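You operate a simulated robot arm through the tools that you are given. There is no shell and no other tool. Be economical: measure what you need, move in short steps, check, and stop when the job is done.

You are at the controls of a simulated robot arm. One attempt, no reset.

Task
Fetch the magnet and set it on the blue divider pad on the top of the oil bench.

Only the result counts: the job must be done as asked and must still hold three seconds after the hand-in. Knocking over, shifting, dropping, spilling or breaking anything else fails it.

Robot
A 6-joint arm with a two-finger parallel gripper, fixed in place. Base frame: the origin is at the foot of the arm, x ahead of it, y to its left, z up; the work surface is at about z = 0. Readings come in mm, degrees, newtons and seconds.
With the tool pointing down near the work surface it reaches from about 140 to 580 mm from the base axis. Its first joint turns from -66.0 to 66.0 degrees. Payload 2.1 kg.
The TCP is the grasp point between the finger pads, 30 mm short of the fingertips. In the tool frame z runs along the fingers and y along their closing line. Largest opening 94 mm; finger width 28, thickness 10; the body of the gripper, 50 by 96 mm, starts 55 mm behind the TCP.
Orientation is told as [roll, pitch, yaw] about the base's x, y, z axes, in that order, counted from this pose: with the fingers straight down and closing along the base's y, the tool's x points along the base's -x, its y along +y and its z along -z.

Tools
- The arm moves only by the tool arm_command. Its argument "rows" is one flat list of numbers, 7 for each row, row after row: the turn, a rotation vector about the tool's x, y, z in degrees, then the shift along the tool's x, y, z in mm, then the gripper command, from -1 (shut) to 1 (fully open), values between in proportion. In form: [ax, ay, az, tx, ty, tz, claw, ax, ay, az, tx, ty, tz, claw, ...]. A call has 1 to 8 rows; each row is the pose to reach, as a shift and turn from the pose commanded when the call began, along the tool's axes at that moment. Each row takes 0.2 s and may step no farther than 50 mm and 8.6 degrees from the row before; otherwise, or with a gripper value out of range, the whole call is refused. A pose out of reach is approached as far as the arm can. The call stops where the force on the tool passes 40 N (or 10 N more than at its start, if that is more) or the arm is blocked; 0.2 s more then pass. The fingers move at their own pace (about 72 mm/s each) and stop on an object; they squeeze with about 20 N. The grip force told is the motor's: it shows also when the fingers shut on nothing. Time passes only in rows, and 0.2 s behind the last, so rows that repeat a pose let the fingers close. It gives the time, the measured TCP pose, the force on the tool (base axes), the opening and the grip force at its end, in the units of the frame above (readings bear some noise), and new pictures: "show" is both (left out), scene, wrist or none.
- Cameras (640 x 400 px; columns grow to the right, rows downward): "scene" is fixed at [31.7, -365.1, 483.1]; the picture's right is [0.95, -0.32, 0.00], its down [-0.19, -0.57, -0.80] and it looks along [0.26, 0.75, -0.60] (base axes); focal length 335 px, centre (320, 200). "wrist" rides on the gripper at [76, 14, -103] in the tool frame; the picture's right is [-0.18, 0.98, 0.00], its down [-0.75, -0.14, -0.64] and it looks along [-0.63, -0.12, 0.77] (tool axes); focal length 243 px, centre (320, 200). There is no depth. A picture from a camera that has moved, and an enlarged one, comes with that camera's place and axes in the base frame and with its lens. The place of the scene camera against the robot may be out by one fixed shift of up to 12 mm in any direction.
- enlarge(camera, box): a new picture of the part [left, top, right, bottom] of that camera's present view, enlarged. No time passes.
- finish_job(): hands the job in; it is judged then, once.

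Work in short steps. Places have to be worked out from the pictures, the camera data and where the tool is seen: move nearer, look again, correct. Check each grasp and each placing, and mend what went wrong. You have 90 turns and 170 pictures in all, those below and enlarged ones among them. Open the gripper and draw the arm clear of the work before you hand the job in, unless the task says otherwise; then end with one line.

The tools are called after "Request:" as a command line: name --argument value ..., lists and objects as JSON in quotes. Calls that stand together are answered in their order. arm_command: Moves the arm, as the interface text tells. Its arguments: {"type":"object","properties":{"rows":{"type":"array","items":{"type":"number"}},"show":{"type":"string","enum":["both","scene","wrist","none"]}},"required":["rows"]} The other tools are called the same way: enlarge (camera, box) takes an enlarged picture of a part of a camera's view; finish_job () hands the job in.

At the start:

```text
time_s: 0.0
position: [244.1, 155.2, 241.9]
tcp_rot: [0.2, -0.2, -0.1]
wrist_force: [0.0, -0.1, -0.3]
width: 94.1
finger_force: 0.1
```

scene: 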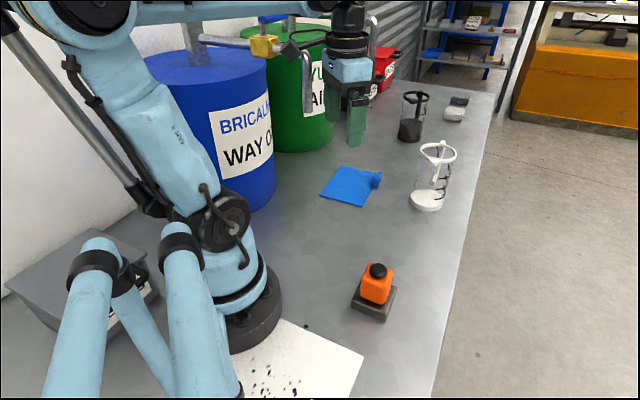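
wrist: 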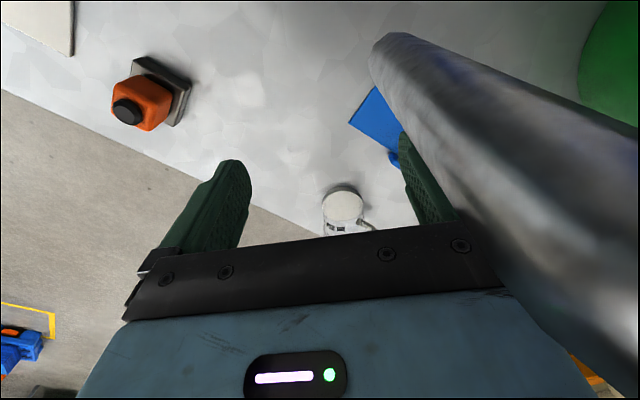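

I'll look closer at the candidate objects on the bench before moving.

Request:
enlarge --camera "scene" --box '[310, 70, 490, 220]'

Request:
enlarge --camera "scene" --box '[320, 240, 430, 340]'

Request:
enlarge --camera "wrist" --box '[80, 20, 480, 260]'

```text
2.67 times, centred on (400, 145) of scene
camera zoom: at [31.7, -365.1, 483.1], right [0.95, -0.32, 0.0], down [-0.19, -0.57, -0.8], along [0.26, 0.75, -0.6], focal length 893 px, centre (107, 347)
```

zoom: 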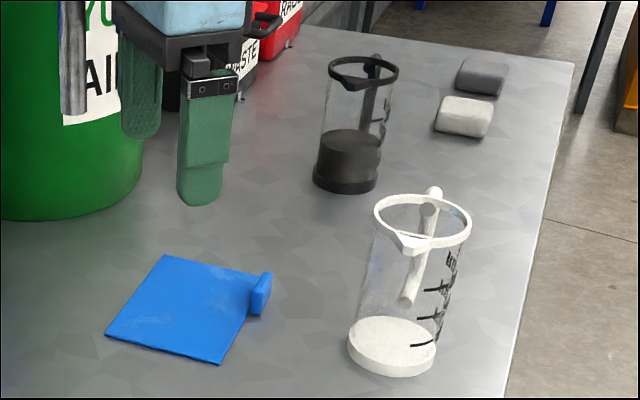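

```text
4.00 times, centred on (375, 290) of scene
camera zoom: at [31.7, -365.1, 483.1], right [0.95, -0.32, 0.0], down [-0.19, -0.57, -0.8], along [0.26, 0.75, -0.6], focal length 1339 px, centre (100, -160)
```

zoom: 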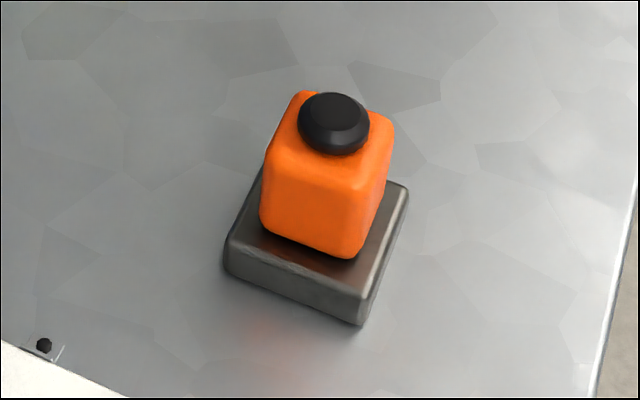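

```text
1.60 times, centred on (280, 140) of wrist
camera zoom: at [167.5, 168.5, 342.9], right [0.18, 0.98, 0.0], down [0.75, -0.14, 0.64], along [0.63, -0.12, -0.77], focal length 388 px, centre (384, 296)
```

zoom: 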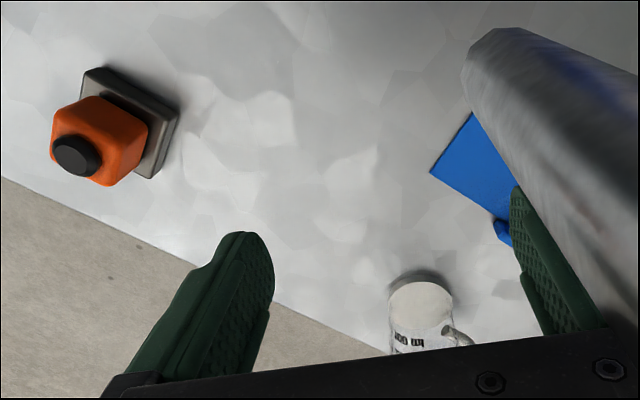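

Check the surroundings near the arm and the background for other candidates and obstacles.

Request:
enlarge --camera "scene" --box '[180, 0, 400, 140]'

Request:
enlarge --camera "scene" --box '[400, 0, 640, 140]'

Request:
enlarge --camera "scene" --box '[0, 220, 380, 400]'

```text
2.86 times, centred on (290, 70) of scene
camera zoom: at [31.7, -365.1, 483.1], right [0.95, -0.32, 0.0], down [-0.19, -0.57, -0.8], along [0.26, 0.75, -0.6], focal length 956 px, centre (406, 571)
```

zoom: 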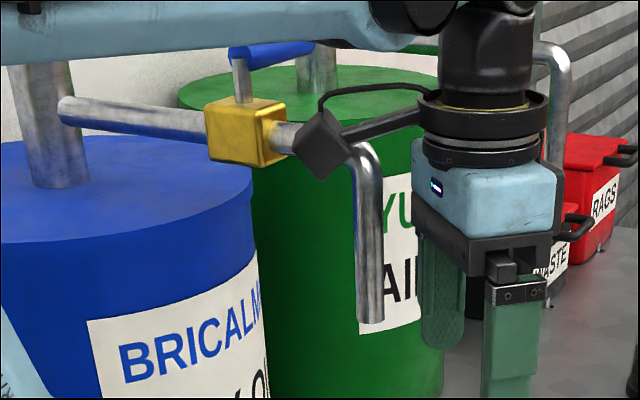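

```text
2.67 times, centred on (520, 70) of scene
camera zoom: at [31.7, -365.1, 483.1], right [0.95, -0.32, 0.0], down [-0.19, -0.57, -0.8], along [0.26, 0.75, -0.6], focal length 893 px, centre (-213, 547)
```

zoom: 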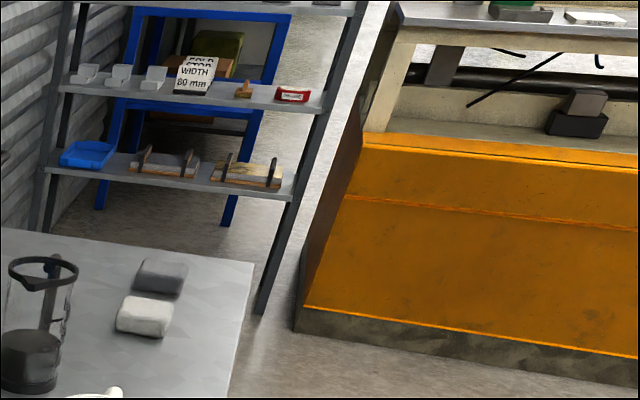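

```text
1.68 times, centred on (190, 310) of scene
camera zoom: at [31.7, -365.1, 483.1], right [0.95, -0.32, 0.0], down [-0.19, -0.57, -0.8], along [0.26, 0.75, -0.6], focal length 564 px, centre (539, 15)
```

zoom: 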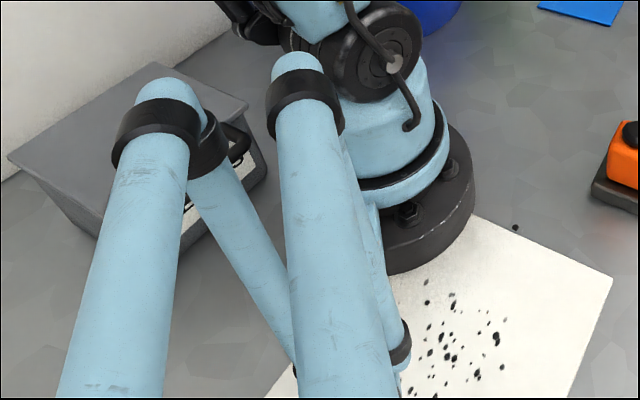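

The orange block with a black knob on a steel plate is, I judge, the magnet, at about (240,-57), turned ~45° and about 70 mm tall. The pad is at about (330,270). A spout tip hangs near (192,187,243), so I move away from it in -y, yawing +45° and coming down to z≈165.

Request:
arm_command --rows '[0, 0, -7.5, 0, -36, 5, 1, 0, 0, -15, 0, -72, 10, 1, 0, 0, -22.5, 0, -108, 25, 1, 0, 0, -30, 0, -144, 40, 1, 0, 0, -37.5, 0, -180, 60, 1, 0, 0, -45, 4, -212, 77, 1]'

```text
time_s: 1.4
position: [238.0, -60.8, 165.7]
tcp_rot: [0.1, -0.2, 45.0]
wrist_force: [0.5, -0.7, -0.6]
width: 94.2
finger_force: 0.2
camera wrist: at [174.6, -104.8, 267.1], right [-0.57, 0.82, 0.0], down [0.63, 0.43, 0.64], along [0.53, 0.37, -0.77], focal length 243 px, centre (320, 200)
```

scene: 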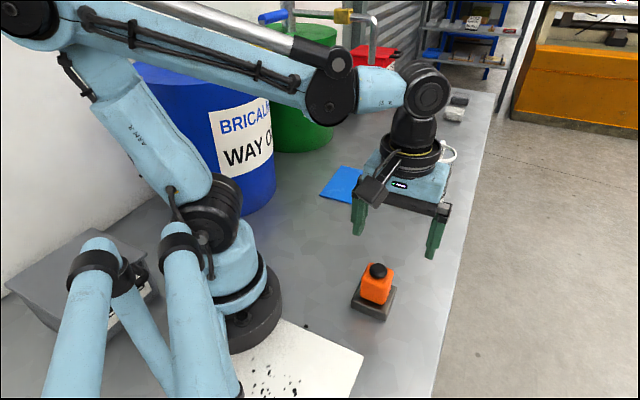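
wrist: 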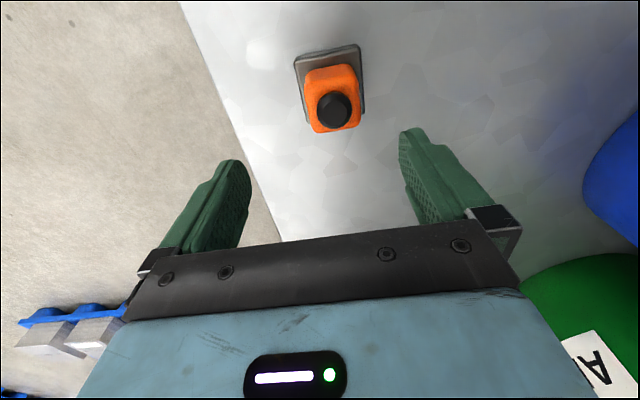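

The wrist view puts the magnet's axis nearer (224,-56) and its faces line up with the jaws. I move over it and come down to z≈120 for another look.

Request:
arm_command --rows '[0, 0, 0, 6.4, 13.4, 20, 1, 0, 0, 0, 6.4, 13.4, 45, 1]'

Request:
enlarge --camera "scene" --box '[320, 180, 480, 340]'

```text
time_s: 2.0
position: [226.4, -55.3, 121.5]
tcp_rot: [0.1, -0.1, 45.2]
wrist_force: [0.2, 0.3, 0.9]
width: 93.9
finger_force: 0.2
camera wrist: at [160.9, -99.6, 222.1], right [-0.57, 0.82, 0.0], down [0.63, 0.43, 0.64], along [0.53, 0.37, -0.77], focal length 243 px, centre (320, 200)
```

scene: 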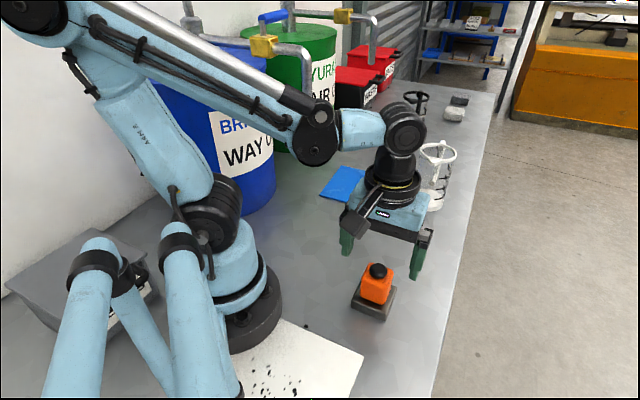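
wrist: 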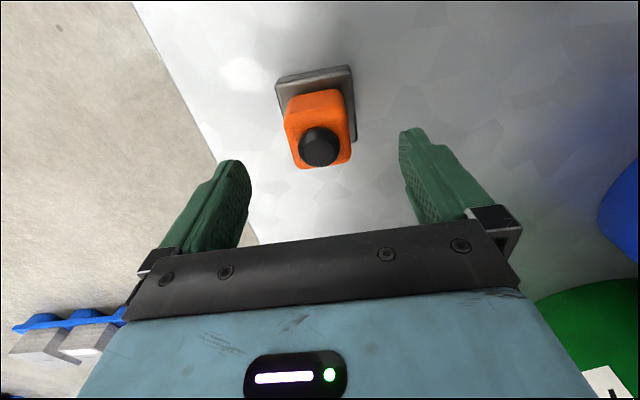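

```text
2.50 times, centred on (400, 260) of scene
camera zoom: at [31.7, -365.1, 483.1], right [0.95, -0.32, 0.0], down [-0.19, -0.57, -0.8], along [0.26, 0.75, -0.6], focal length 837 px, centre (120, 50)
```

zoom: 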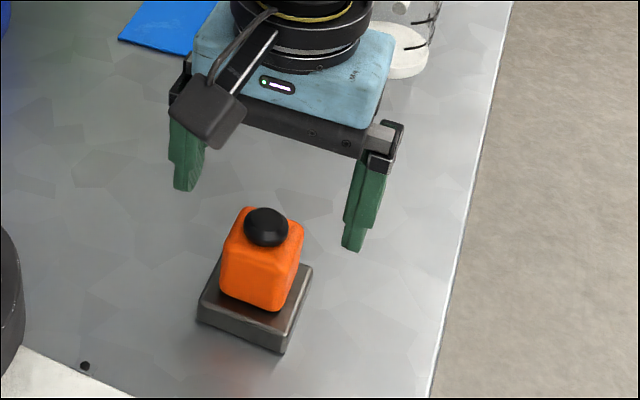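

Triangulated, the magnet axis is at about (225,-57), so the jaws are centred. I descend with open jaws to z≈56, which keeps the fingertips above the steel plate.

Request:
arm_command --rows '[0, 0, 0, 1, 0, 35, 1, 0, 0, 0, 1.5, 0, 65, 1]'

Request:
enlarge --camera "scene" --box '[320, 220, 460, 330]'

```text
time_s: 2.6
position: [226.7, -53.0, 54.5]
tcp_rot: [0.2, -0.2, 45.0]
wrist_force: [0.1, 0.2, -0.3]
width: 93.7
finger_force: 0.1
camera wrist: at [161.6, -97.9, 155.7], right [-0.57, 0.82, 0.0], down [0.63, 0.43, 0.64], along [0.53, 0.37, -0.77], focal length 243 px, centre (320, 200)
```

scene: 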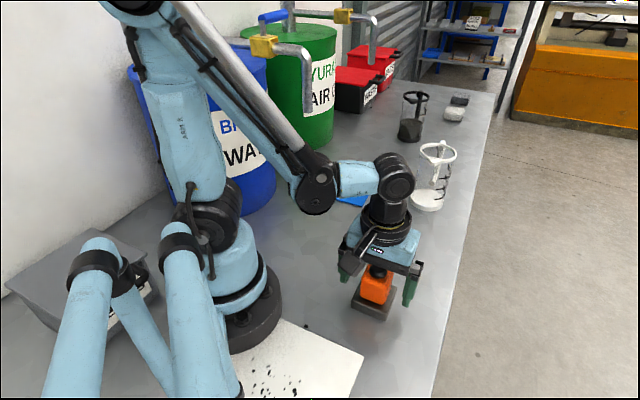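
wrist: 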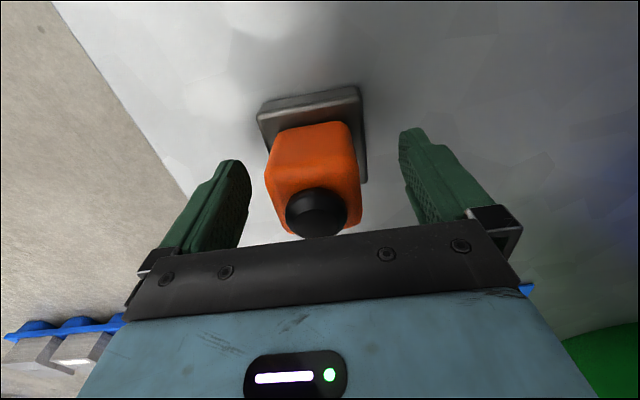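

```text
3.64 times, centred on (390, 275) of scene
camera zoom: at [31.7, -365.1, 483.1], right [0.95, -0.32, 0.0], down [-0.19, -0.57, -0.8], along [0.26, 0.75, -0.6], focal length 1217 px, centre (66, -73)
```

zoom: 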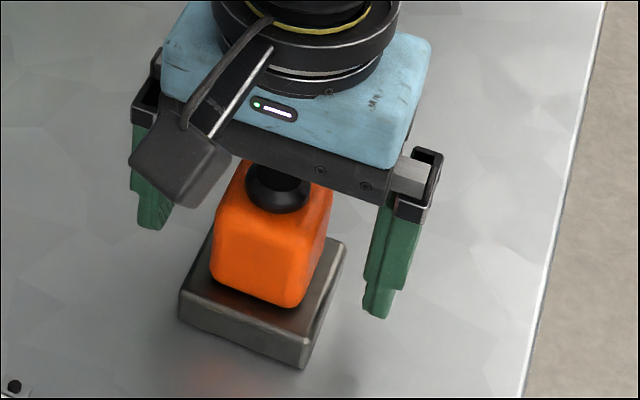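

The jaws straddle the block, and the ~16 mm plate top is below the fingertips (~24 mm). I lower 2 mm and close.

Request:
arm_command --rows '[0, 0, 0, 1, 0, 2, 0.2, 0, 0, 0, 1, 0, 2, -0.3, 0, 0, 0, 1, 0, 2, -1, 0, 0, 0, 1, 0, 2, -1, 0, 0, 0, 1, 0, 2, -1]'

Request:
enlarge --camera "scene" --box '[320, 220, 460, 330]'

```text
time_s: 3.8
position: [225.4, -54.6, 52.3]
tcp_rot: [0.2, 0.0, 45.1]
wrist_force: [0.4, 0.3, 0.5]
width: 48.2
finger_force: 19.4
camera wrist: at [160.3, -98.4, 153.7], right [-0.57, 0.82, 0.0], down [0.63, 0.43, 0.64], along [0.53, 0.37, -0.77], focal length 243 px, centre (320, 200)
```

scene: 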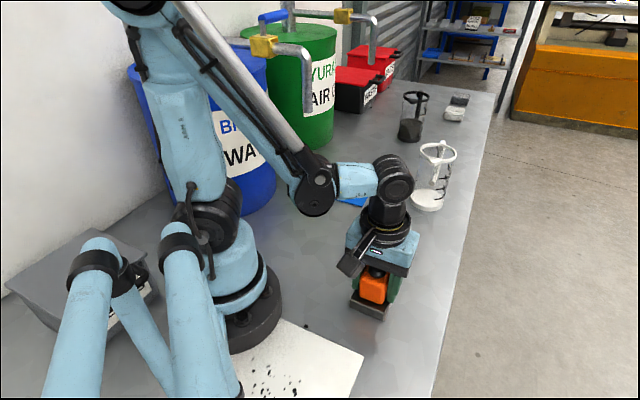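
wrist: 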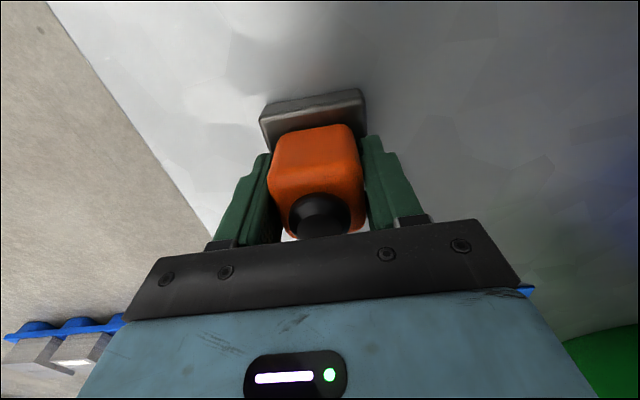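

```text
3.64 times, centred on (390, 275) of scene
camera zoom: at [31.7, -365.1, 483.1], right [0.95, -0.32, 0.0], down [-0.19, -0.57, -0.8], along [0.26, 0.75, -0.6], focal length 1217 px, centre (66, -73)
```

zoom: 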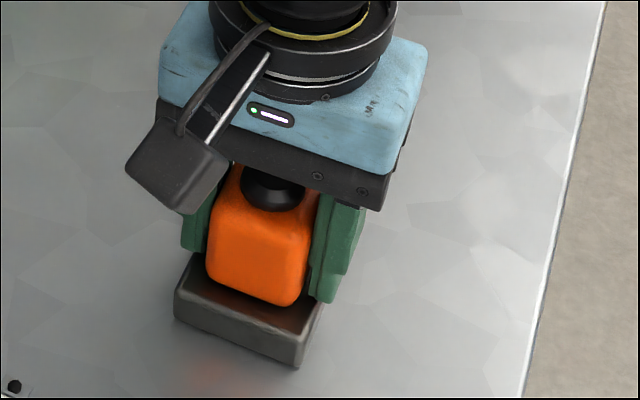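

Gripped at 48 mm opening with about 19 N. I lift a little to test weight and slip.

Request:
arm_command --rows '[0, 0, 0, 0, 0, -8, -1, 0, 0, 0, 0, 0, -20, -1, 0, 0, 0, 0, 0, -30, -1]'

```text
time_s: 4.6
position: [225.2, -53.6, 82.5]
tcp_rot: [0.2, -0.1, 44.9]
wrist_force: [0.8, -0.7, -3.6]
width: 48.7
finger_force: 20.3
camera wrist: at [159.6, -97.9, 183.1], right [-0.57, 0.82, 0.0], down [0.63, 0.43, 0.64], along [0.53, 0.36, -0.77], focal length 243 px, centre (320, 200)
```

scene: 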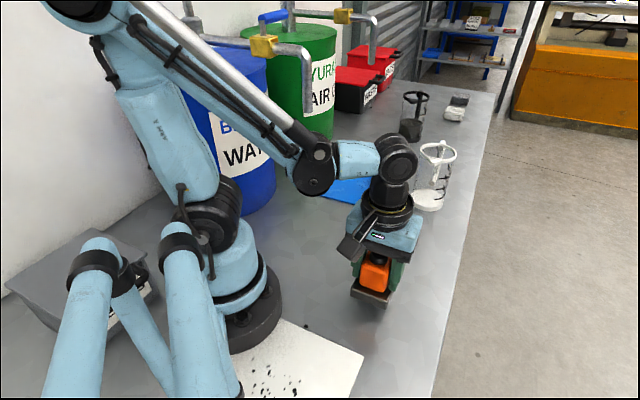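
wrist: 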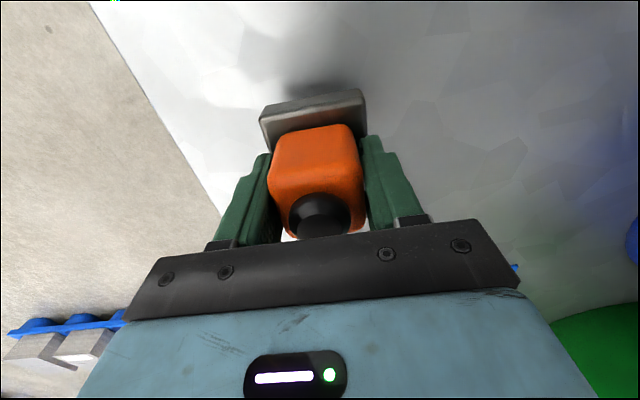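

The magnet is held (≈3.6 N). Before going to the pad I need its place, and the spout's, from the wrist camera. I rise and move to about (250,60,200) with yaw 60 for a view.

Request:
arm_command --rows '[0, 0, 0, 0, 0, -40, -1, 0, 0, -5, -25, 16, -75, -1, 0, 0, -10, -62, 40, -95, -1, 0, 0, -15, -98, 63, -118, -1]'

```text
time_s: 5.6
position: [249.8, 60.4, 201.2]
tcp_rot: [0.0, -0.2, 60.1]
wrist_force: [0.4, 0.2, -4.7]
width: 48.1
finger_force: 19.7
camera wrist: at [198.0, -0.1, 301.8], right [-0.76, 0.65, 0.0], down [0.5, 0.58, 0.64], along [0.42, 0.49, -0.77], focal length 243 px, centre (320, 200)
```

scene: 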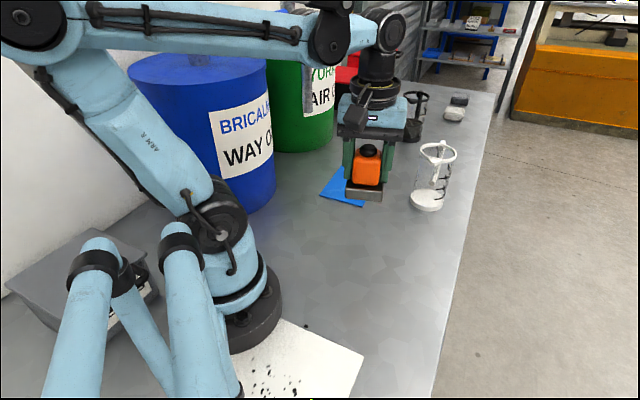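
wrist: 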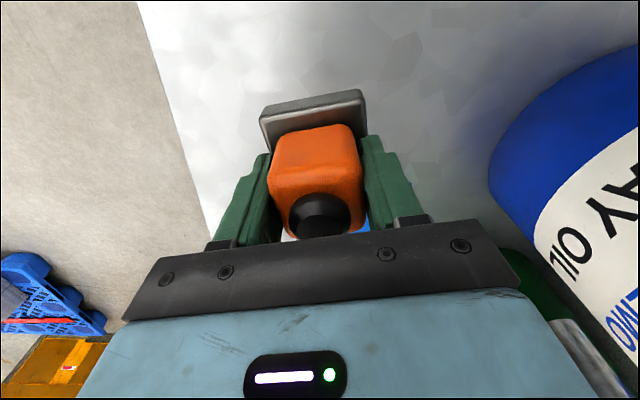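

The pad corners work out to about C(312,183), B(229,258), A(334,371) and D(417,296). The spout tip is at about (185,187,244). With the tool vertical over the pad, the forearm would brush the spout. I'll set the magnet down in the open, regrasp it leaning about 18° towards (+x,-y), and so keep the arm clear of the spout. First I go to (270,0,75), yaw 45.

Request:
arm_command --rows '[0, 0, 4, 11, -12, 20, -1, 0, 0, 8, 22, -24, 60, -1, 0, 0, 12, 32, -36, 95, -1, 0, 0, 15, 42, -47.3, 126, -1]'

```text
time_s: 6.6
position: [272.6, 2.8, 73.3]
tcp_rot: [0.1, -0.2, 45.0]
wrist_force: [0.3, -0.3, -4.9]
width: 48.4
finger_force: 20.0
camera wrist: at [207.7, -41.0, 175.0], right [-0.56, 0.83, 0.0], down [0.63, 0.43, 0.64], along [0.53, 0.36, -0.77], focal length 243 px, centre (320, 200)
```

scene: 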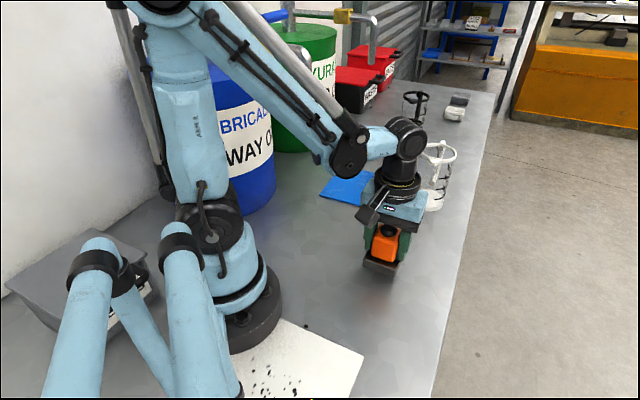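
wrist: 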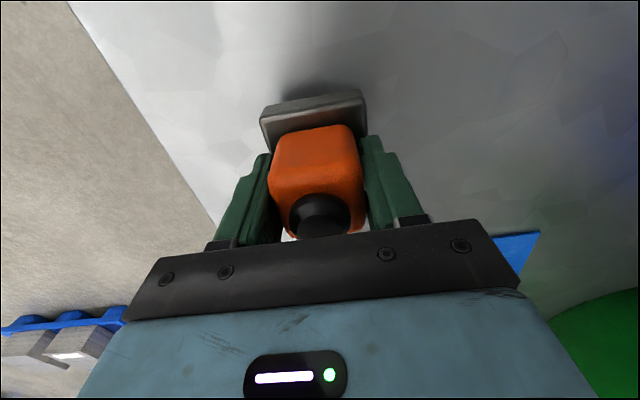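

The wrist view shows pad corner B at about (234,255), which matches my estimate. I lower the magnet to the bench.

Request:
arm_command --rows '[0, 0, 0, 0, 0, 14, -1, 0, 0, 0, 0, 0, 19, -1, 0, 0, 0, 0, 0, 21.3, -1]' --show "none"

```text
time_s: 7.4
position: [272.2, 1.1, 52.2]
tcp_rot: [0.2, -0.3, 45.0]
wrist_force: [-2.0, 0.3, 3.1]
width: 48.6
finger_force: 19.8
```

Contact is felt (+3 N) at z≈52. I open and rise straight up.

Request:
arm_command --rows '[0, 0, 0, 0, 0, 0, -0.5, 0, 0, 0, 0, 0, 0, 0.3, 0, 0, 0, 0, 0, 0, 1, 0, 0, 0, 0, 0, 0, 1, 0, 0, 0, 0, 0, 0, 1, 0, 0, 0, 0, 0, -30, 1, 0, 0, 0, 0, 0, -70, 1]'

```text
time_s: 9.0
position: [271.2, 0.3, 120.3]
tcp_rot: [0.1, 0.0, 45.0]
wrist_force: [-0.1, 0.1, 0.8]
width: 94.2
finger_force: 0.0
camera wrist: at [206.2, -44.1, 221.8], right [-0.57, 0.82, 0.0], down [0.63, 0.43, 0.64], along [0.53, 0.36, -0.77], focal length 243 px, centre (320, 200)
```

scene: 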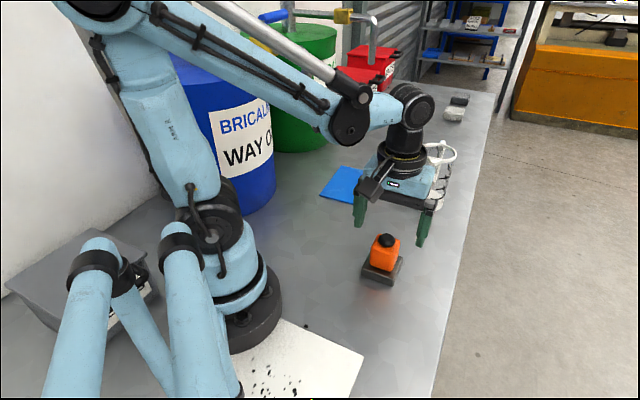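
wrist: 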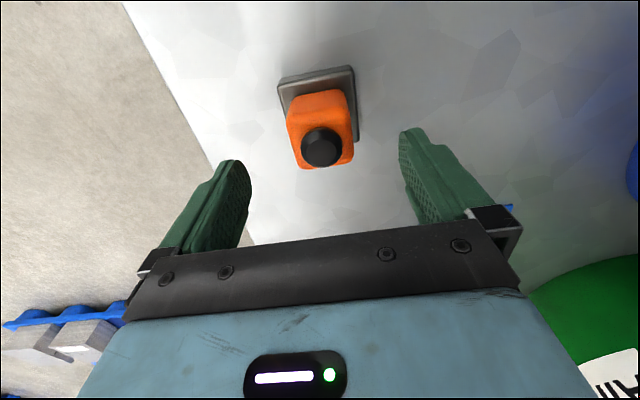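

The magnet stands at about (271,0). I turn the gripper to yaw -45 in place above it.

Request:
arm_command --rows '[0, 0, 8.2, 0, 0, -10, 1, 0, 0, 16.4, 0, 0, -20, 1, 0, 0, 24.6, 0, 0, -20, 1, 0, 0, 32.8, 0, 0, -20, 1, 0, 0, 41, 0, 0, -20, 1, 0, 0, 49.2, 0, 0, -20, 1, 0, 0, 57.4, 0, 0, -20, 1, 0, 0, 65.6, 0, 0, -20, 1]' --show "none"

Request:
arm_command --rows '[0, 0, 8.2, 0, 0, 0, 1, 0, 0, 16.4, 0, 0, 0, 1, 0, 0, 24.4, 0, 0, 0, 1]'

```text
time_s: 10.8
position: [270.0, 0.1, 143.5]
tcp_rot: [0.2, 0.0, -20.7]
wrist_force: [0.4, -0.2, -0.5]
width: 94.0
finger_force: 0.1
```

```text
time_s: 11.6
position: [269.4, -0.2, 142.6]
tcp_rot: [0.1, 0.1, -45.1]
wrist_force: [1.1, -0.4, 0.1]
width: 94.1
finger_force: 0.1
camera wrist: at [225.2, 64.1, 244.0], right [0.83, 0.56, 0.0], down [0.43, -0.64, 0.64], along [0.36, -0.53, -0.77], focal length 243 px, centre (320, 200)
```

scene: 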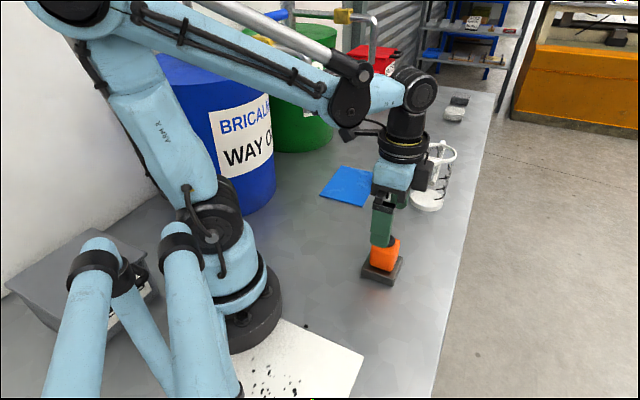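
wrist: 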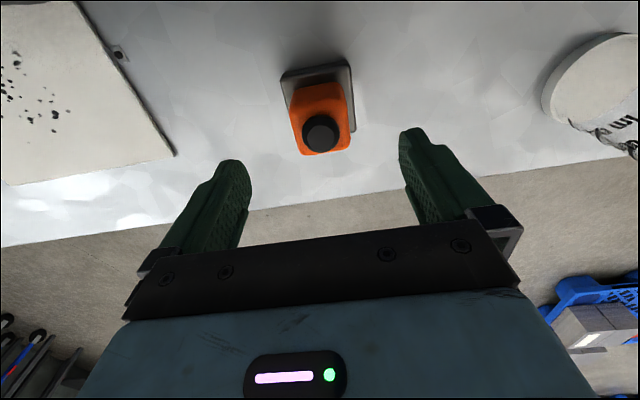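

The gripper is aligned and centred over the magnet. I lean it 18° about the closing axis and come down to z≈100, then look.

Request:
arm_command --rows '[0, 6, 0, 0, 0, 0, 1, 0, 12, 0, 0, 0, 0, 1, 0, 18, 0, 0, 0, 0, 1, 0, 18, 0, 0, 0, 40, 1]'

Request:
enlarge --camera "scene" --box '[320, 130, 480, 300]'

```text
time_s: 12.6
position: [270.8, 0.6, 102.5]
tcp_rot: [0.2, 18.0, -44.9]
wrist_force: [1.0, 0.0, 0.8]
width: 93.8
finger_force: 0.0
camera wrist: at [249.9, 39.2, 223.0], right [0.82, 0.57, -0.05], down [0.55, -0.75, 0.38], along [0.17, -0.34, -0.93], focal length 243 px, centre (320, 200)
```

scene: 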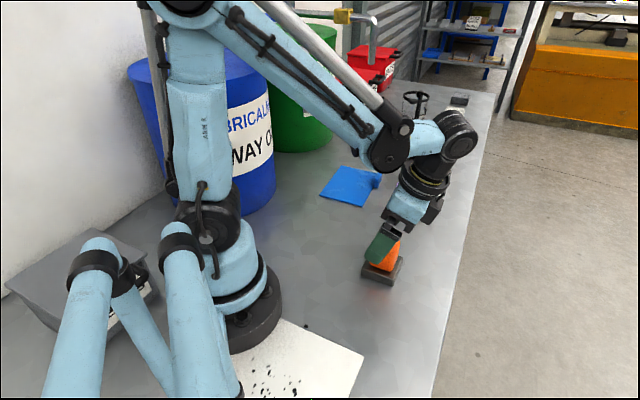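
wrist: 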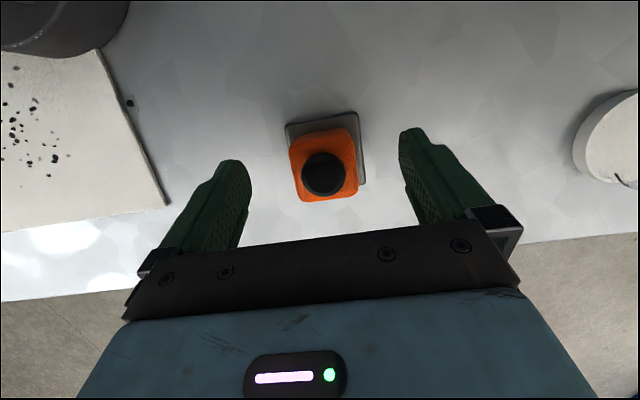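

```text
2.35 times, centred on (400, 215) of scene
camera zoom: at [31.7, -365.1, 483.1], right [0.95, -0.32, 0.0], down [-0.19, -0.57, -0.8], along [0.26, 0.75, -0.6], focal length 788 px, centre (132, 165)
```

zoom: 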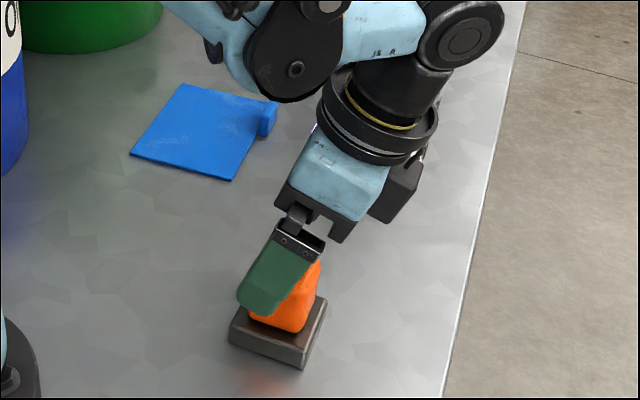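

The knob axis is at about (269,0), right under the TCP. I descend vertically to z≈55.

Request:
arm_command --rows '[0, 0, 0, -7.5, 0, 23, 1, 0, 0, 0, -14.5, -1, 45.2, 1]'

Request:
enlarge --camera "scene" --box '[340, 180, 460, 300]'

```text
time_s: 13.2
position: [269.1, 0.2, 55.0]
tcp_rot: [0.2, 18.2, -44.9]
wrist_force: [0.6, -0.4, -0.3]
width: 94.0
finger_force: 0.0
camera wrist: at [248.9, 38.7, 175.5], right [0.82, 0.57, -0.05], down [0.55, -0.75, 0.38], along [0.17, -0.34, -0.92], focal length 243 px, centre (320, 200)
```

scene: 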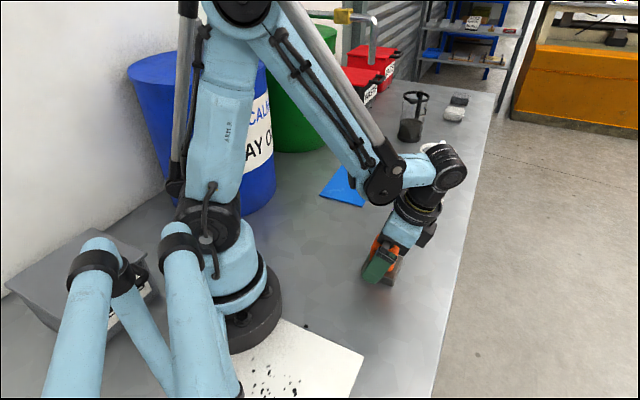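
wrist: 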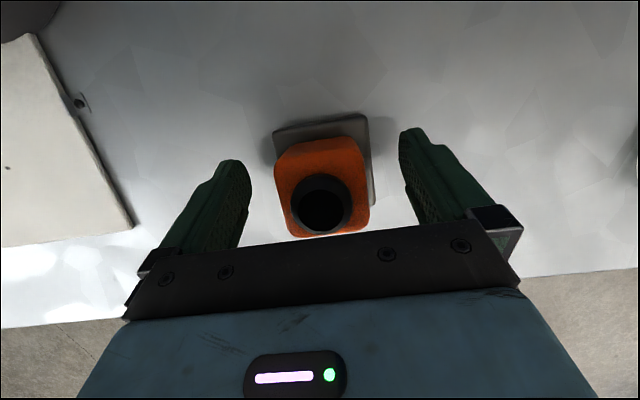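

```text
3.33 times, centred on (400, 240) of scene
camera zoom: at [31.7, -365.1, 483.1], right [0.95, -0.32, 0.0], down [-0.19, -0.57, -0.8], along [0.26, 0.75, -0.6], focal length 1116 px, centre (53, 67)
```

zoom: 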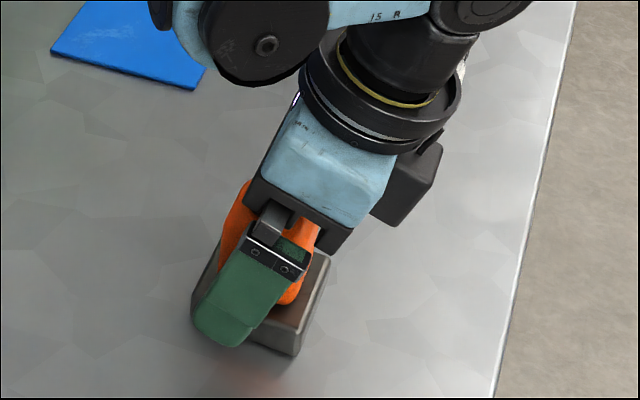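

Positioned well with the fingers clear of the plate, so I close.

Request:
arm_command --rows '[0, 0, 0, 0, 0, 0, 0.2, 0, 0, 0, 0, 0, 0, -0.2, 0, 0, 0, 0, 0, 0, -1, 0, 0, 0, 0, 0, 0, -1, 0, 0, 0, 0, 0, 0, -1]'

```text
time_s: 14.4
position: [269.5, 0.0, 56.4]
tcp_rot: [0.1, 18.1, -44.9]
wrist_force: [0.4, -0.4, 0.0]
width: 48.4
finger_force: 19.6
camera wrist: at [248.9, 38.6, 175.7], right [0.82, 0.57, -0.05], down [0.55, -0.75, 0.38], along [0.17, -0.34, -0.92], focal length 243 px, centre (320, 200)
```

scene: 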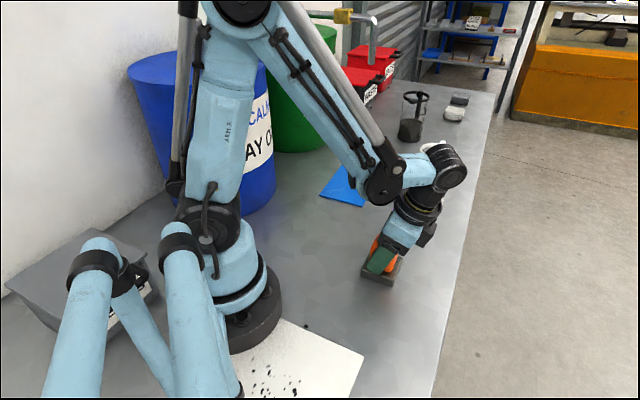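
wrist: 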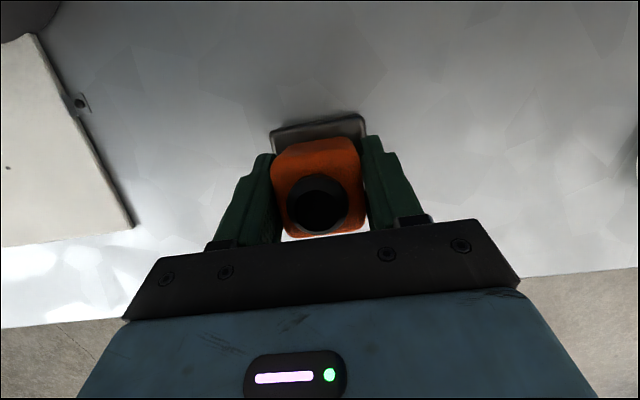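

Firm grip. I lift straight up 44 mm, then travel at that height towards (300,150).

Request:
arm_command --rows '[0, 0, 0, 6.8, 0, -20.9, -1, 0, 0, 0, 13.6, 0, -41.8, -1, 0, 0, 0, 33.7, 31.9, -35.3, -1, 0, 0, 0, 53.8, 63.8, -28.8, -1, 0, 0, 0, 73.9, 95.7, -22.3, -1, 0, 0, 0, 94, 127.6, -15.7, -1]'

```text
time_s: 15.8
position: [296.7, 149.6, 100.8]
tcp_rot: [0.1, 18.0, -45.0]
wrist_force: [0.0, -0.8, -4.1]
width: 48.6
finger_force: 20.6
camera wrist: at [277.9, 187.8, 220.5], right [0.82, 0.57, -0.06], down [0.55, -0.75, 0.38], along [0.17, -0.34, -0.92], focal length 243 px, centre (320, 200)
```

scene: 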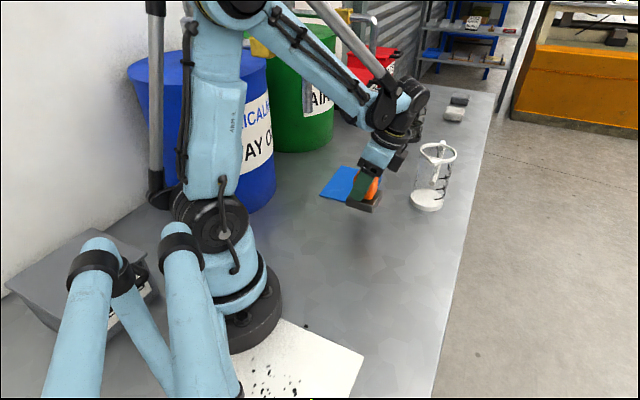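
wrist: 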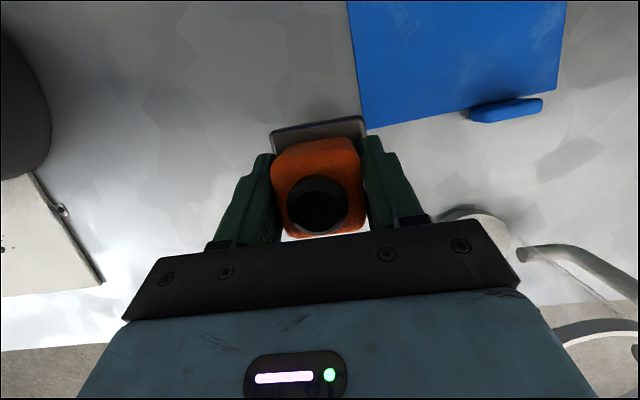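

Clear view: corner C is at (313,184) and D at (417,294), both agreeing with before. I aim for (323,264), well inside the pad, and go two thirds of the way to check clearance with the spout.

Request:
arm_command --rows '[0, 0, 0, 19.8, 33, 6.4, -1, 0, 0, 0, 39.5, 66, 12.9, -1]'

Request:
enlarge --camera "scene" --box '[240, 0, 480, 220]'

```text
time_s: 16.4
position: [315.1, 222.6, 100.4]
tcp_rot: [0.1, 18.1, -45.0]
wrist_force: [0.4, 0.4, -4.5]
width: 48.3
finger_force: 19.9
camera wrist: at [296.2, 261.7, 221.3], right [0.82, 0.57, -0.05], down [0.55, -0.75, 0.38], along [0.17, -0.34, -0.92], focal length 243 px, centre (320, 200)
```

scene: 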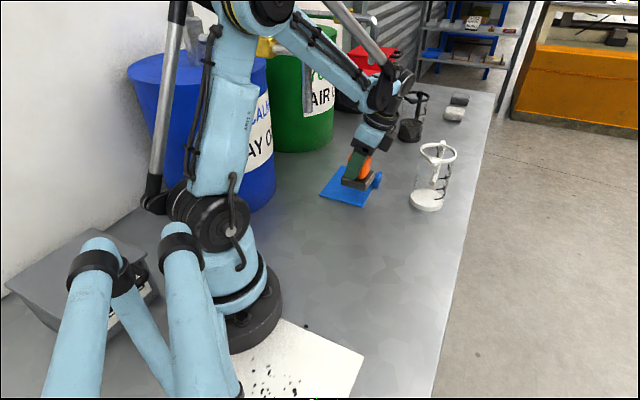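
wrist: 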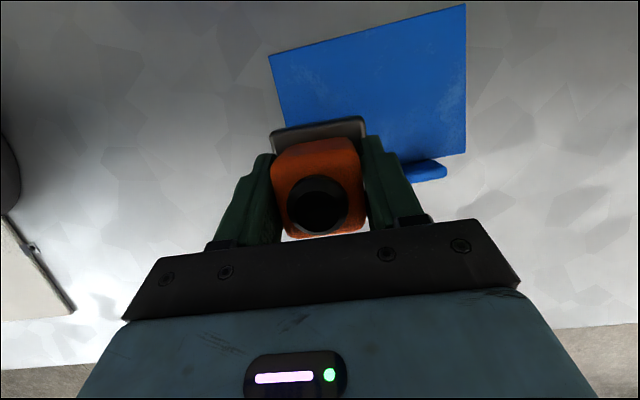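

```text
1.82 times, centred on (360, 110) of scene
camera zoom: at [31.7, -365.1, 483.1], right [0.95, -0.32, 0.0], down [-0.19, -0.57, -0.8], along [0.26, 0.75, -0.6], focal length 609 px, centre (247, 364)
```

zoom: 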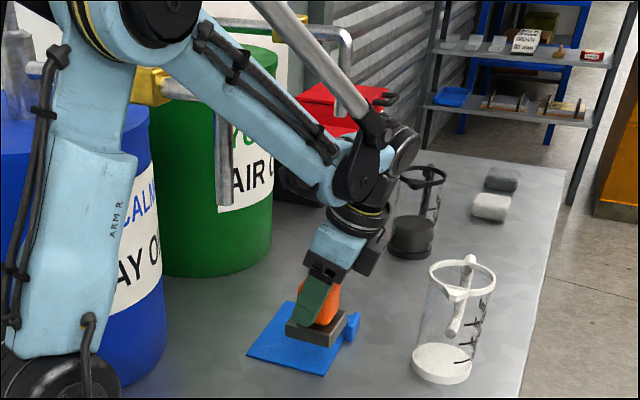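

Clearance looks fine; the pad corners are confirmed as A(335,368), B(232,260), C(313,184) and D(417,294). I complete the approach to about (323,262) and lower to z≈72.

Request:
arm_command --rows '[0, 0, 0, 10.7, 17, 3.5, -1, 0, 0, 0, 21.5, 33.9, 7, -1, 0, 0, 0, 12.7, 33.9, 34, -1]'

Request:
enlarge --camera "scene" --box '[290, 60, 450, 220]'

```text
time_s: 17.2
position: [324.3, 263.6, 72.9]
tcp_rot: [0.0, 18.1, -44.9]
wrist_force: [-0.3, 0.5, -3.6]
width: 48.4
finger_force: 19.7
camera wrist: at [304.6, 302.1, 193.6], right [0.82, 0.57, -0.05], down [0.55, -0.75, 0.38], along [0.17, -0.34, -0.92], focal length 243 px, centre (320, 200)
```

scene: 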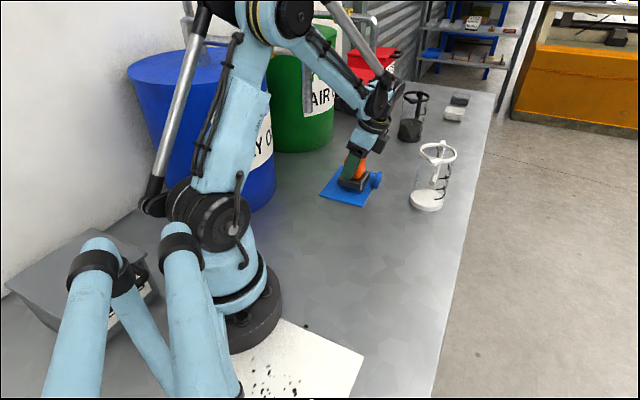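
wrist: 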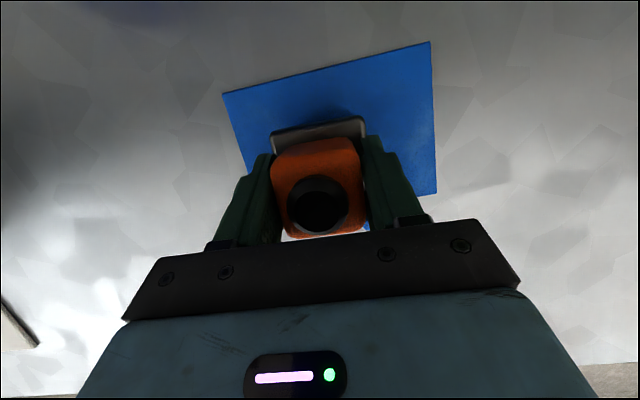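

```text
2.50 times, centred on (370, 140) of scene
camera zoom: at [31.7, -365.1, 483.1], right [0.95, -0.32, 0.0], down [-0.19, -0.57, -0.8], along [0.26, 0.75, -0.6], focal length 837 px, centre (195, 350)
```

zoom: 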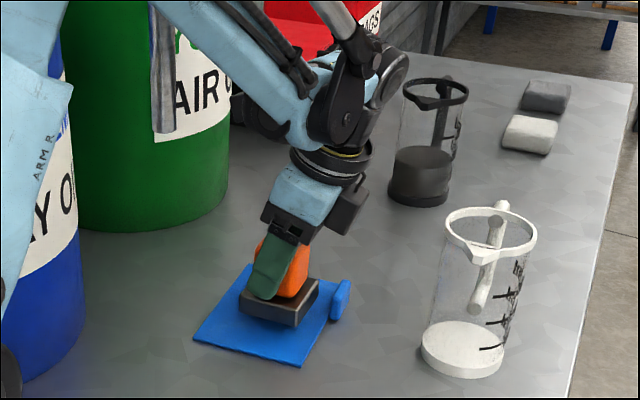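

The magnet hovers over the pad near its middle. I lower 12 mm, then probe for contact in small steps.

Request:
arm_command --rows '[0, 0, 0, -2, 0, 6.2, -1, 0, 0, 0, -3.7, 0, 11.4, -1, 0, 0, 0, -4, 0, 12.4, -1]' --show "none"

```text
time_s: 18.0
position: [323.6, 263.6, 60.5]
tcp_rot: [0.1, 18.1, -44.9]
wrist_force: [0.6, -0.4, -2.2]
width: 48.3
finger_force: 20.0
```

Perhaps the first contact is beginning (-2.2 N against about -4). I go down 1.5 mm more.

Request:
arm_command --rows '[0, 0, 0, -0.25, 0, 0.75, -1, 0, 0, 0, -0.47, 0, 1.43, -1]'

Request:
enlarge --camera "scene" --box '[310, 130, 400, 220]'

```text
time_s: 18.6
position: [323.9, 265.5, 57.7]
tcp_rot: [0.1, 18.2, -44.9]
wrist_force: [-2.2, -3.7, 19.3]
width: 48.5
finger_force: 20.0
camera wrist: at [304.5, 303.8, 178.3], right [0.82, 0.57, -0.06], down [0.55, -0.75, 0.38], along [0.17, -0.34, -0.93], focal length 243 px, centre (320, 200)
```

scene: 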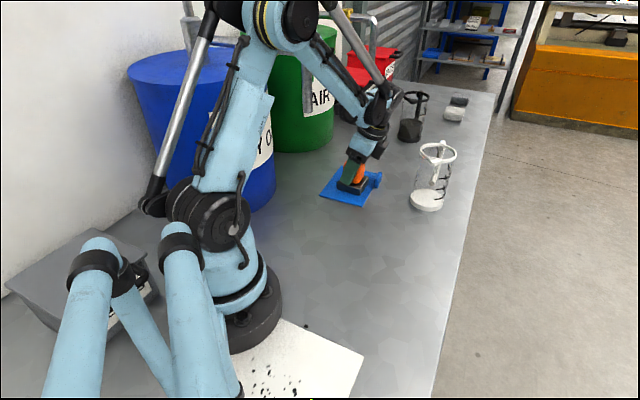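
wrist: 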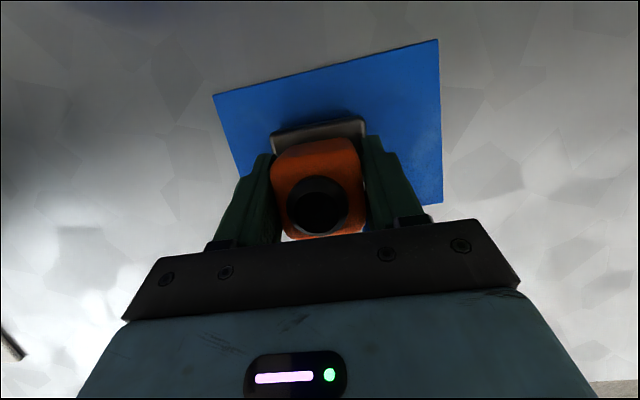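

```text
4.44 times, centred on (355, 175) of scene
camera zoom: at [31.6, -365.1, 483.1], right [0.95, -0.32, 0.0], down [-0.19, -0.57, -0.8], along [0.26, 0.75, -0.6], focal length 1488 px, centre (164, 311)
```

zoom: 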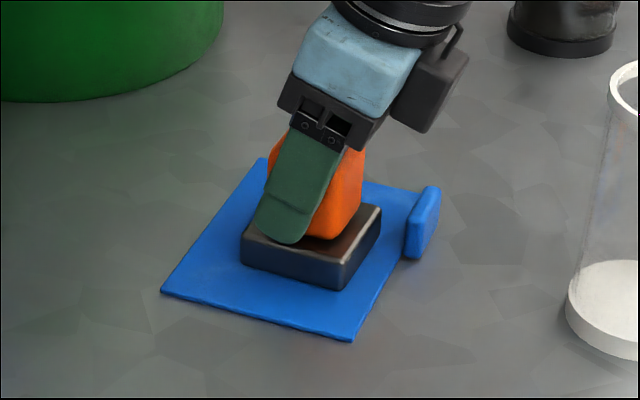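

The magnet is in firm contact (19 N), fully inside the pad. I ease up about 1 mm and open.

Request:
arm_command --rows '[0, 0, 0, 0.3, 0, -0.9, -1, 0, 0, 0, 0.3, 0, -0.9, -0.3, 0, 0, 0, 0.3, 0, -0.9, 0.3, 0, 0, 0, 0.3, 0, -0.9, 1, 0, 0, 0, 0.3, 0, -0.9, 1, 0, 0, 0, 0.3, 0, -0.9, 1]'

```text
time_s: 20.0
position: [323.0, 264.5, 58.0]
tcp_rot: [0.2, 18.1, -44.8]
wrist_force: [-0.2, 0.0, -0.1]
width: 94.0
finger_force: 0.0
camera wrist: at [304.5, 303.4, 178.2], right [0.82, 0.57, -0.05], down [0.55, -0.75, 0.38], along [0.17, -0.34, -0.92], focal length 243 px, centre (320, 200)
```

scene: 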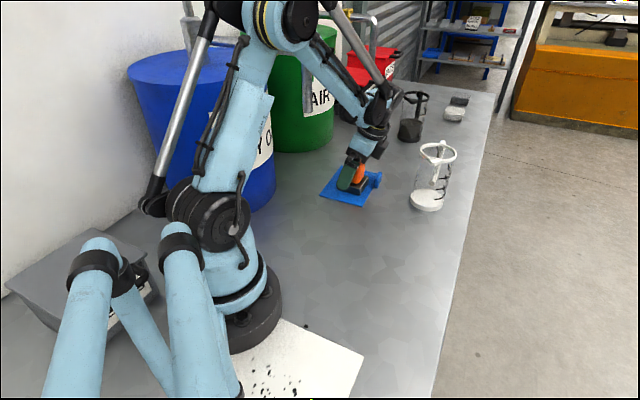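
wrist: 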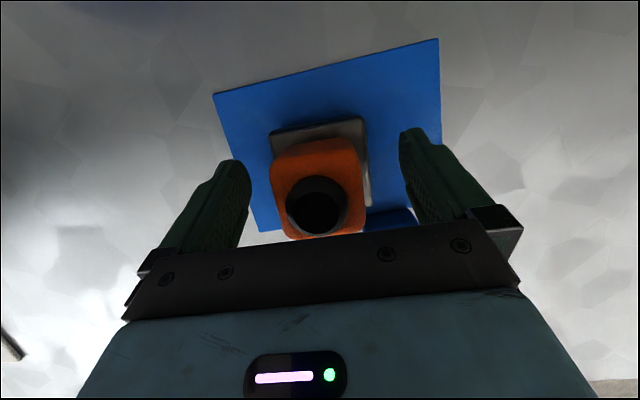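

Released; the magnet stands upright on the pad. I withdraw along the tool axis, then away from the pad.

Request:
arm_command --rows '[0, 0, 0, 0, 0, -25, 1, 0, 0, 0, 0, 0, -60, 1, 0, 0, 0, 0, 0, -90, 1, 0, 0, 0, -14, -30, -97, 1, 0, 0, 0, -28, -60, -104, 1, 0, 0, 0, -42, -90, -111, 1, 0, 0, 0, -56, -121, -119, 1]'

Request:
enlarge --camera "scene" --box '[310, 130, 400, 220]'

```text
time_s: 21.6
position: [303.1, 114.0, 154.3]
tcp_rot: [0.2, 18.1, -44.9]
wrist_force: [0.2, 0.0, -0.4]
width: 94.1
finger_force: 0.2
camera wrist: at [282.8, 153.5, 274.9], right [0.82, 0.57, -0.05], down [0.55, -0.75, 0.38], along [0.17, -0.34, -0.93], focal length 243 px, centre (320, 200)
```

scene: 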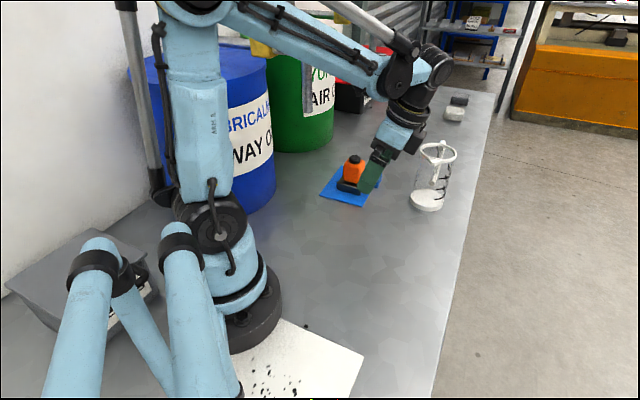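
wrist: 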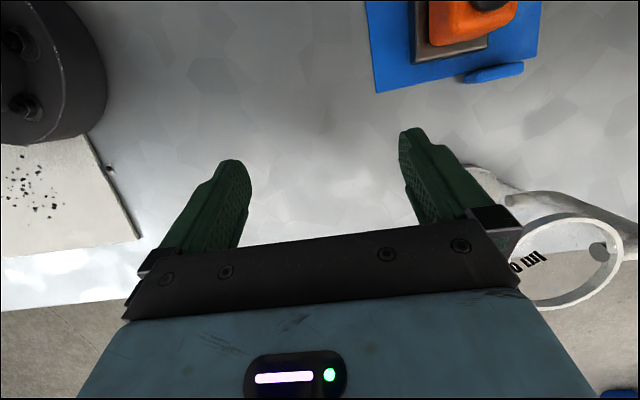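

```text
4.44 times, centred on (355, 175) of scene
camera zoom: at [31.7, -365.1, 483.1], right [0.95, -0.32, 0.0], down [-0.19, -0.57, -0.8], along [0.26, 0.75, -0.6], focal length 1488 px, centre (164, 311)
```

zoom: 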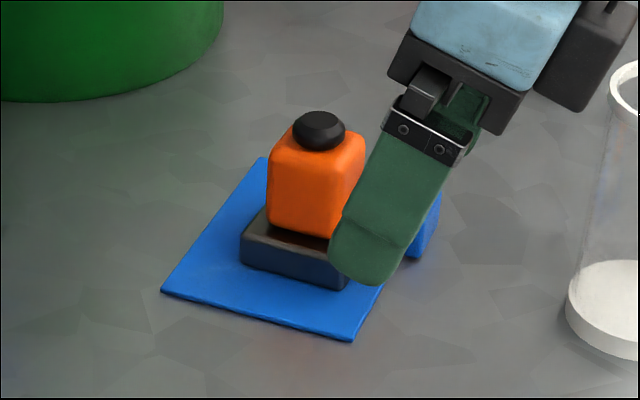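

The magnet stands flat and fully on the pad, nothing else has moved, and the arm is clear. I hand in the job.

Request:
finish_job

```text
The job is handed in.
```

The magnet is standing upright on the blue divider pad, fully inside its edges. The gripper is open, the arm is drawn clear, and the job is handed in.
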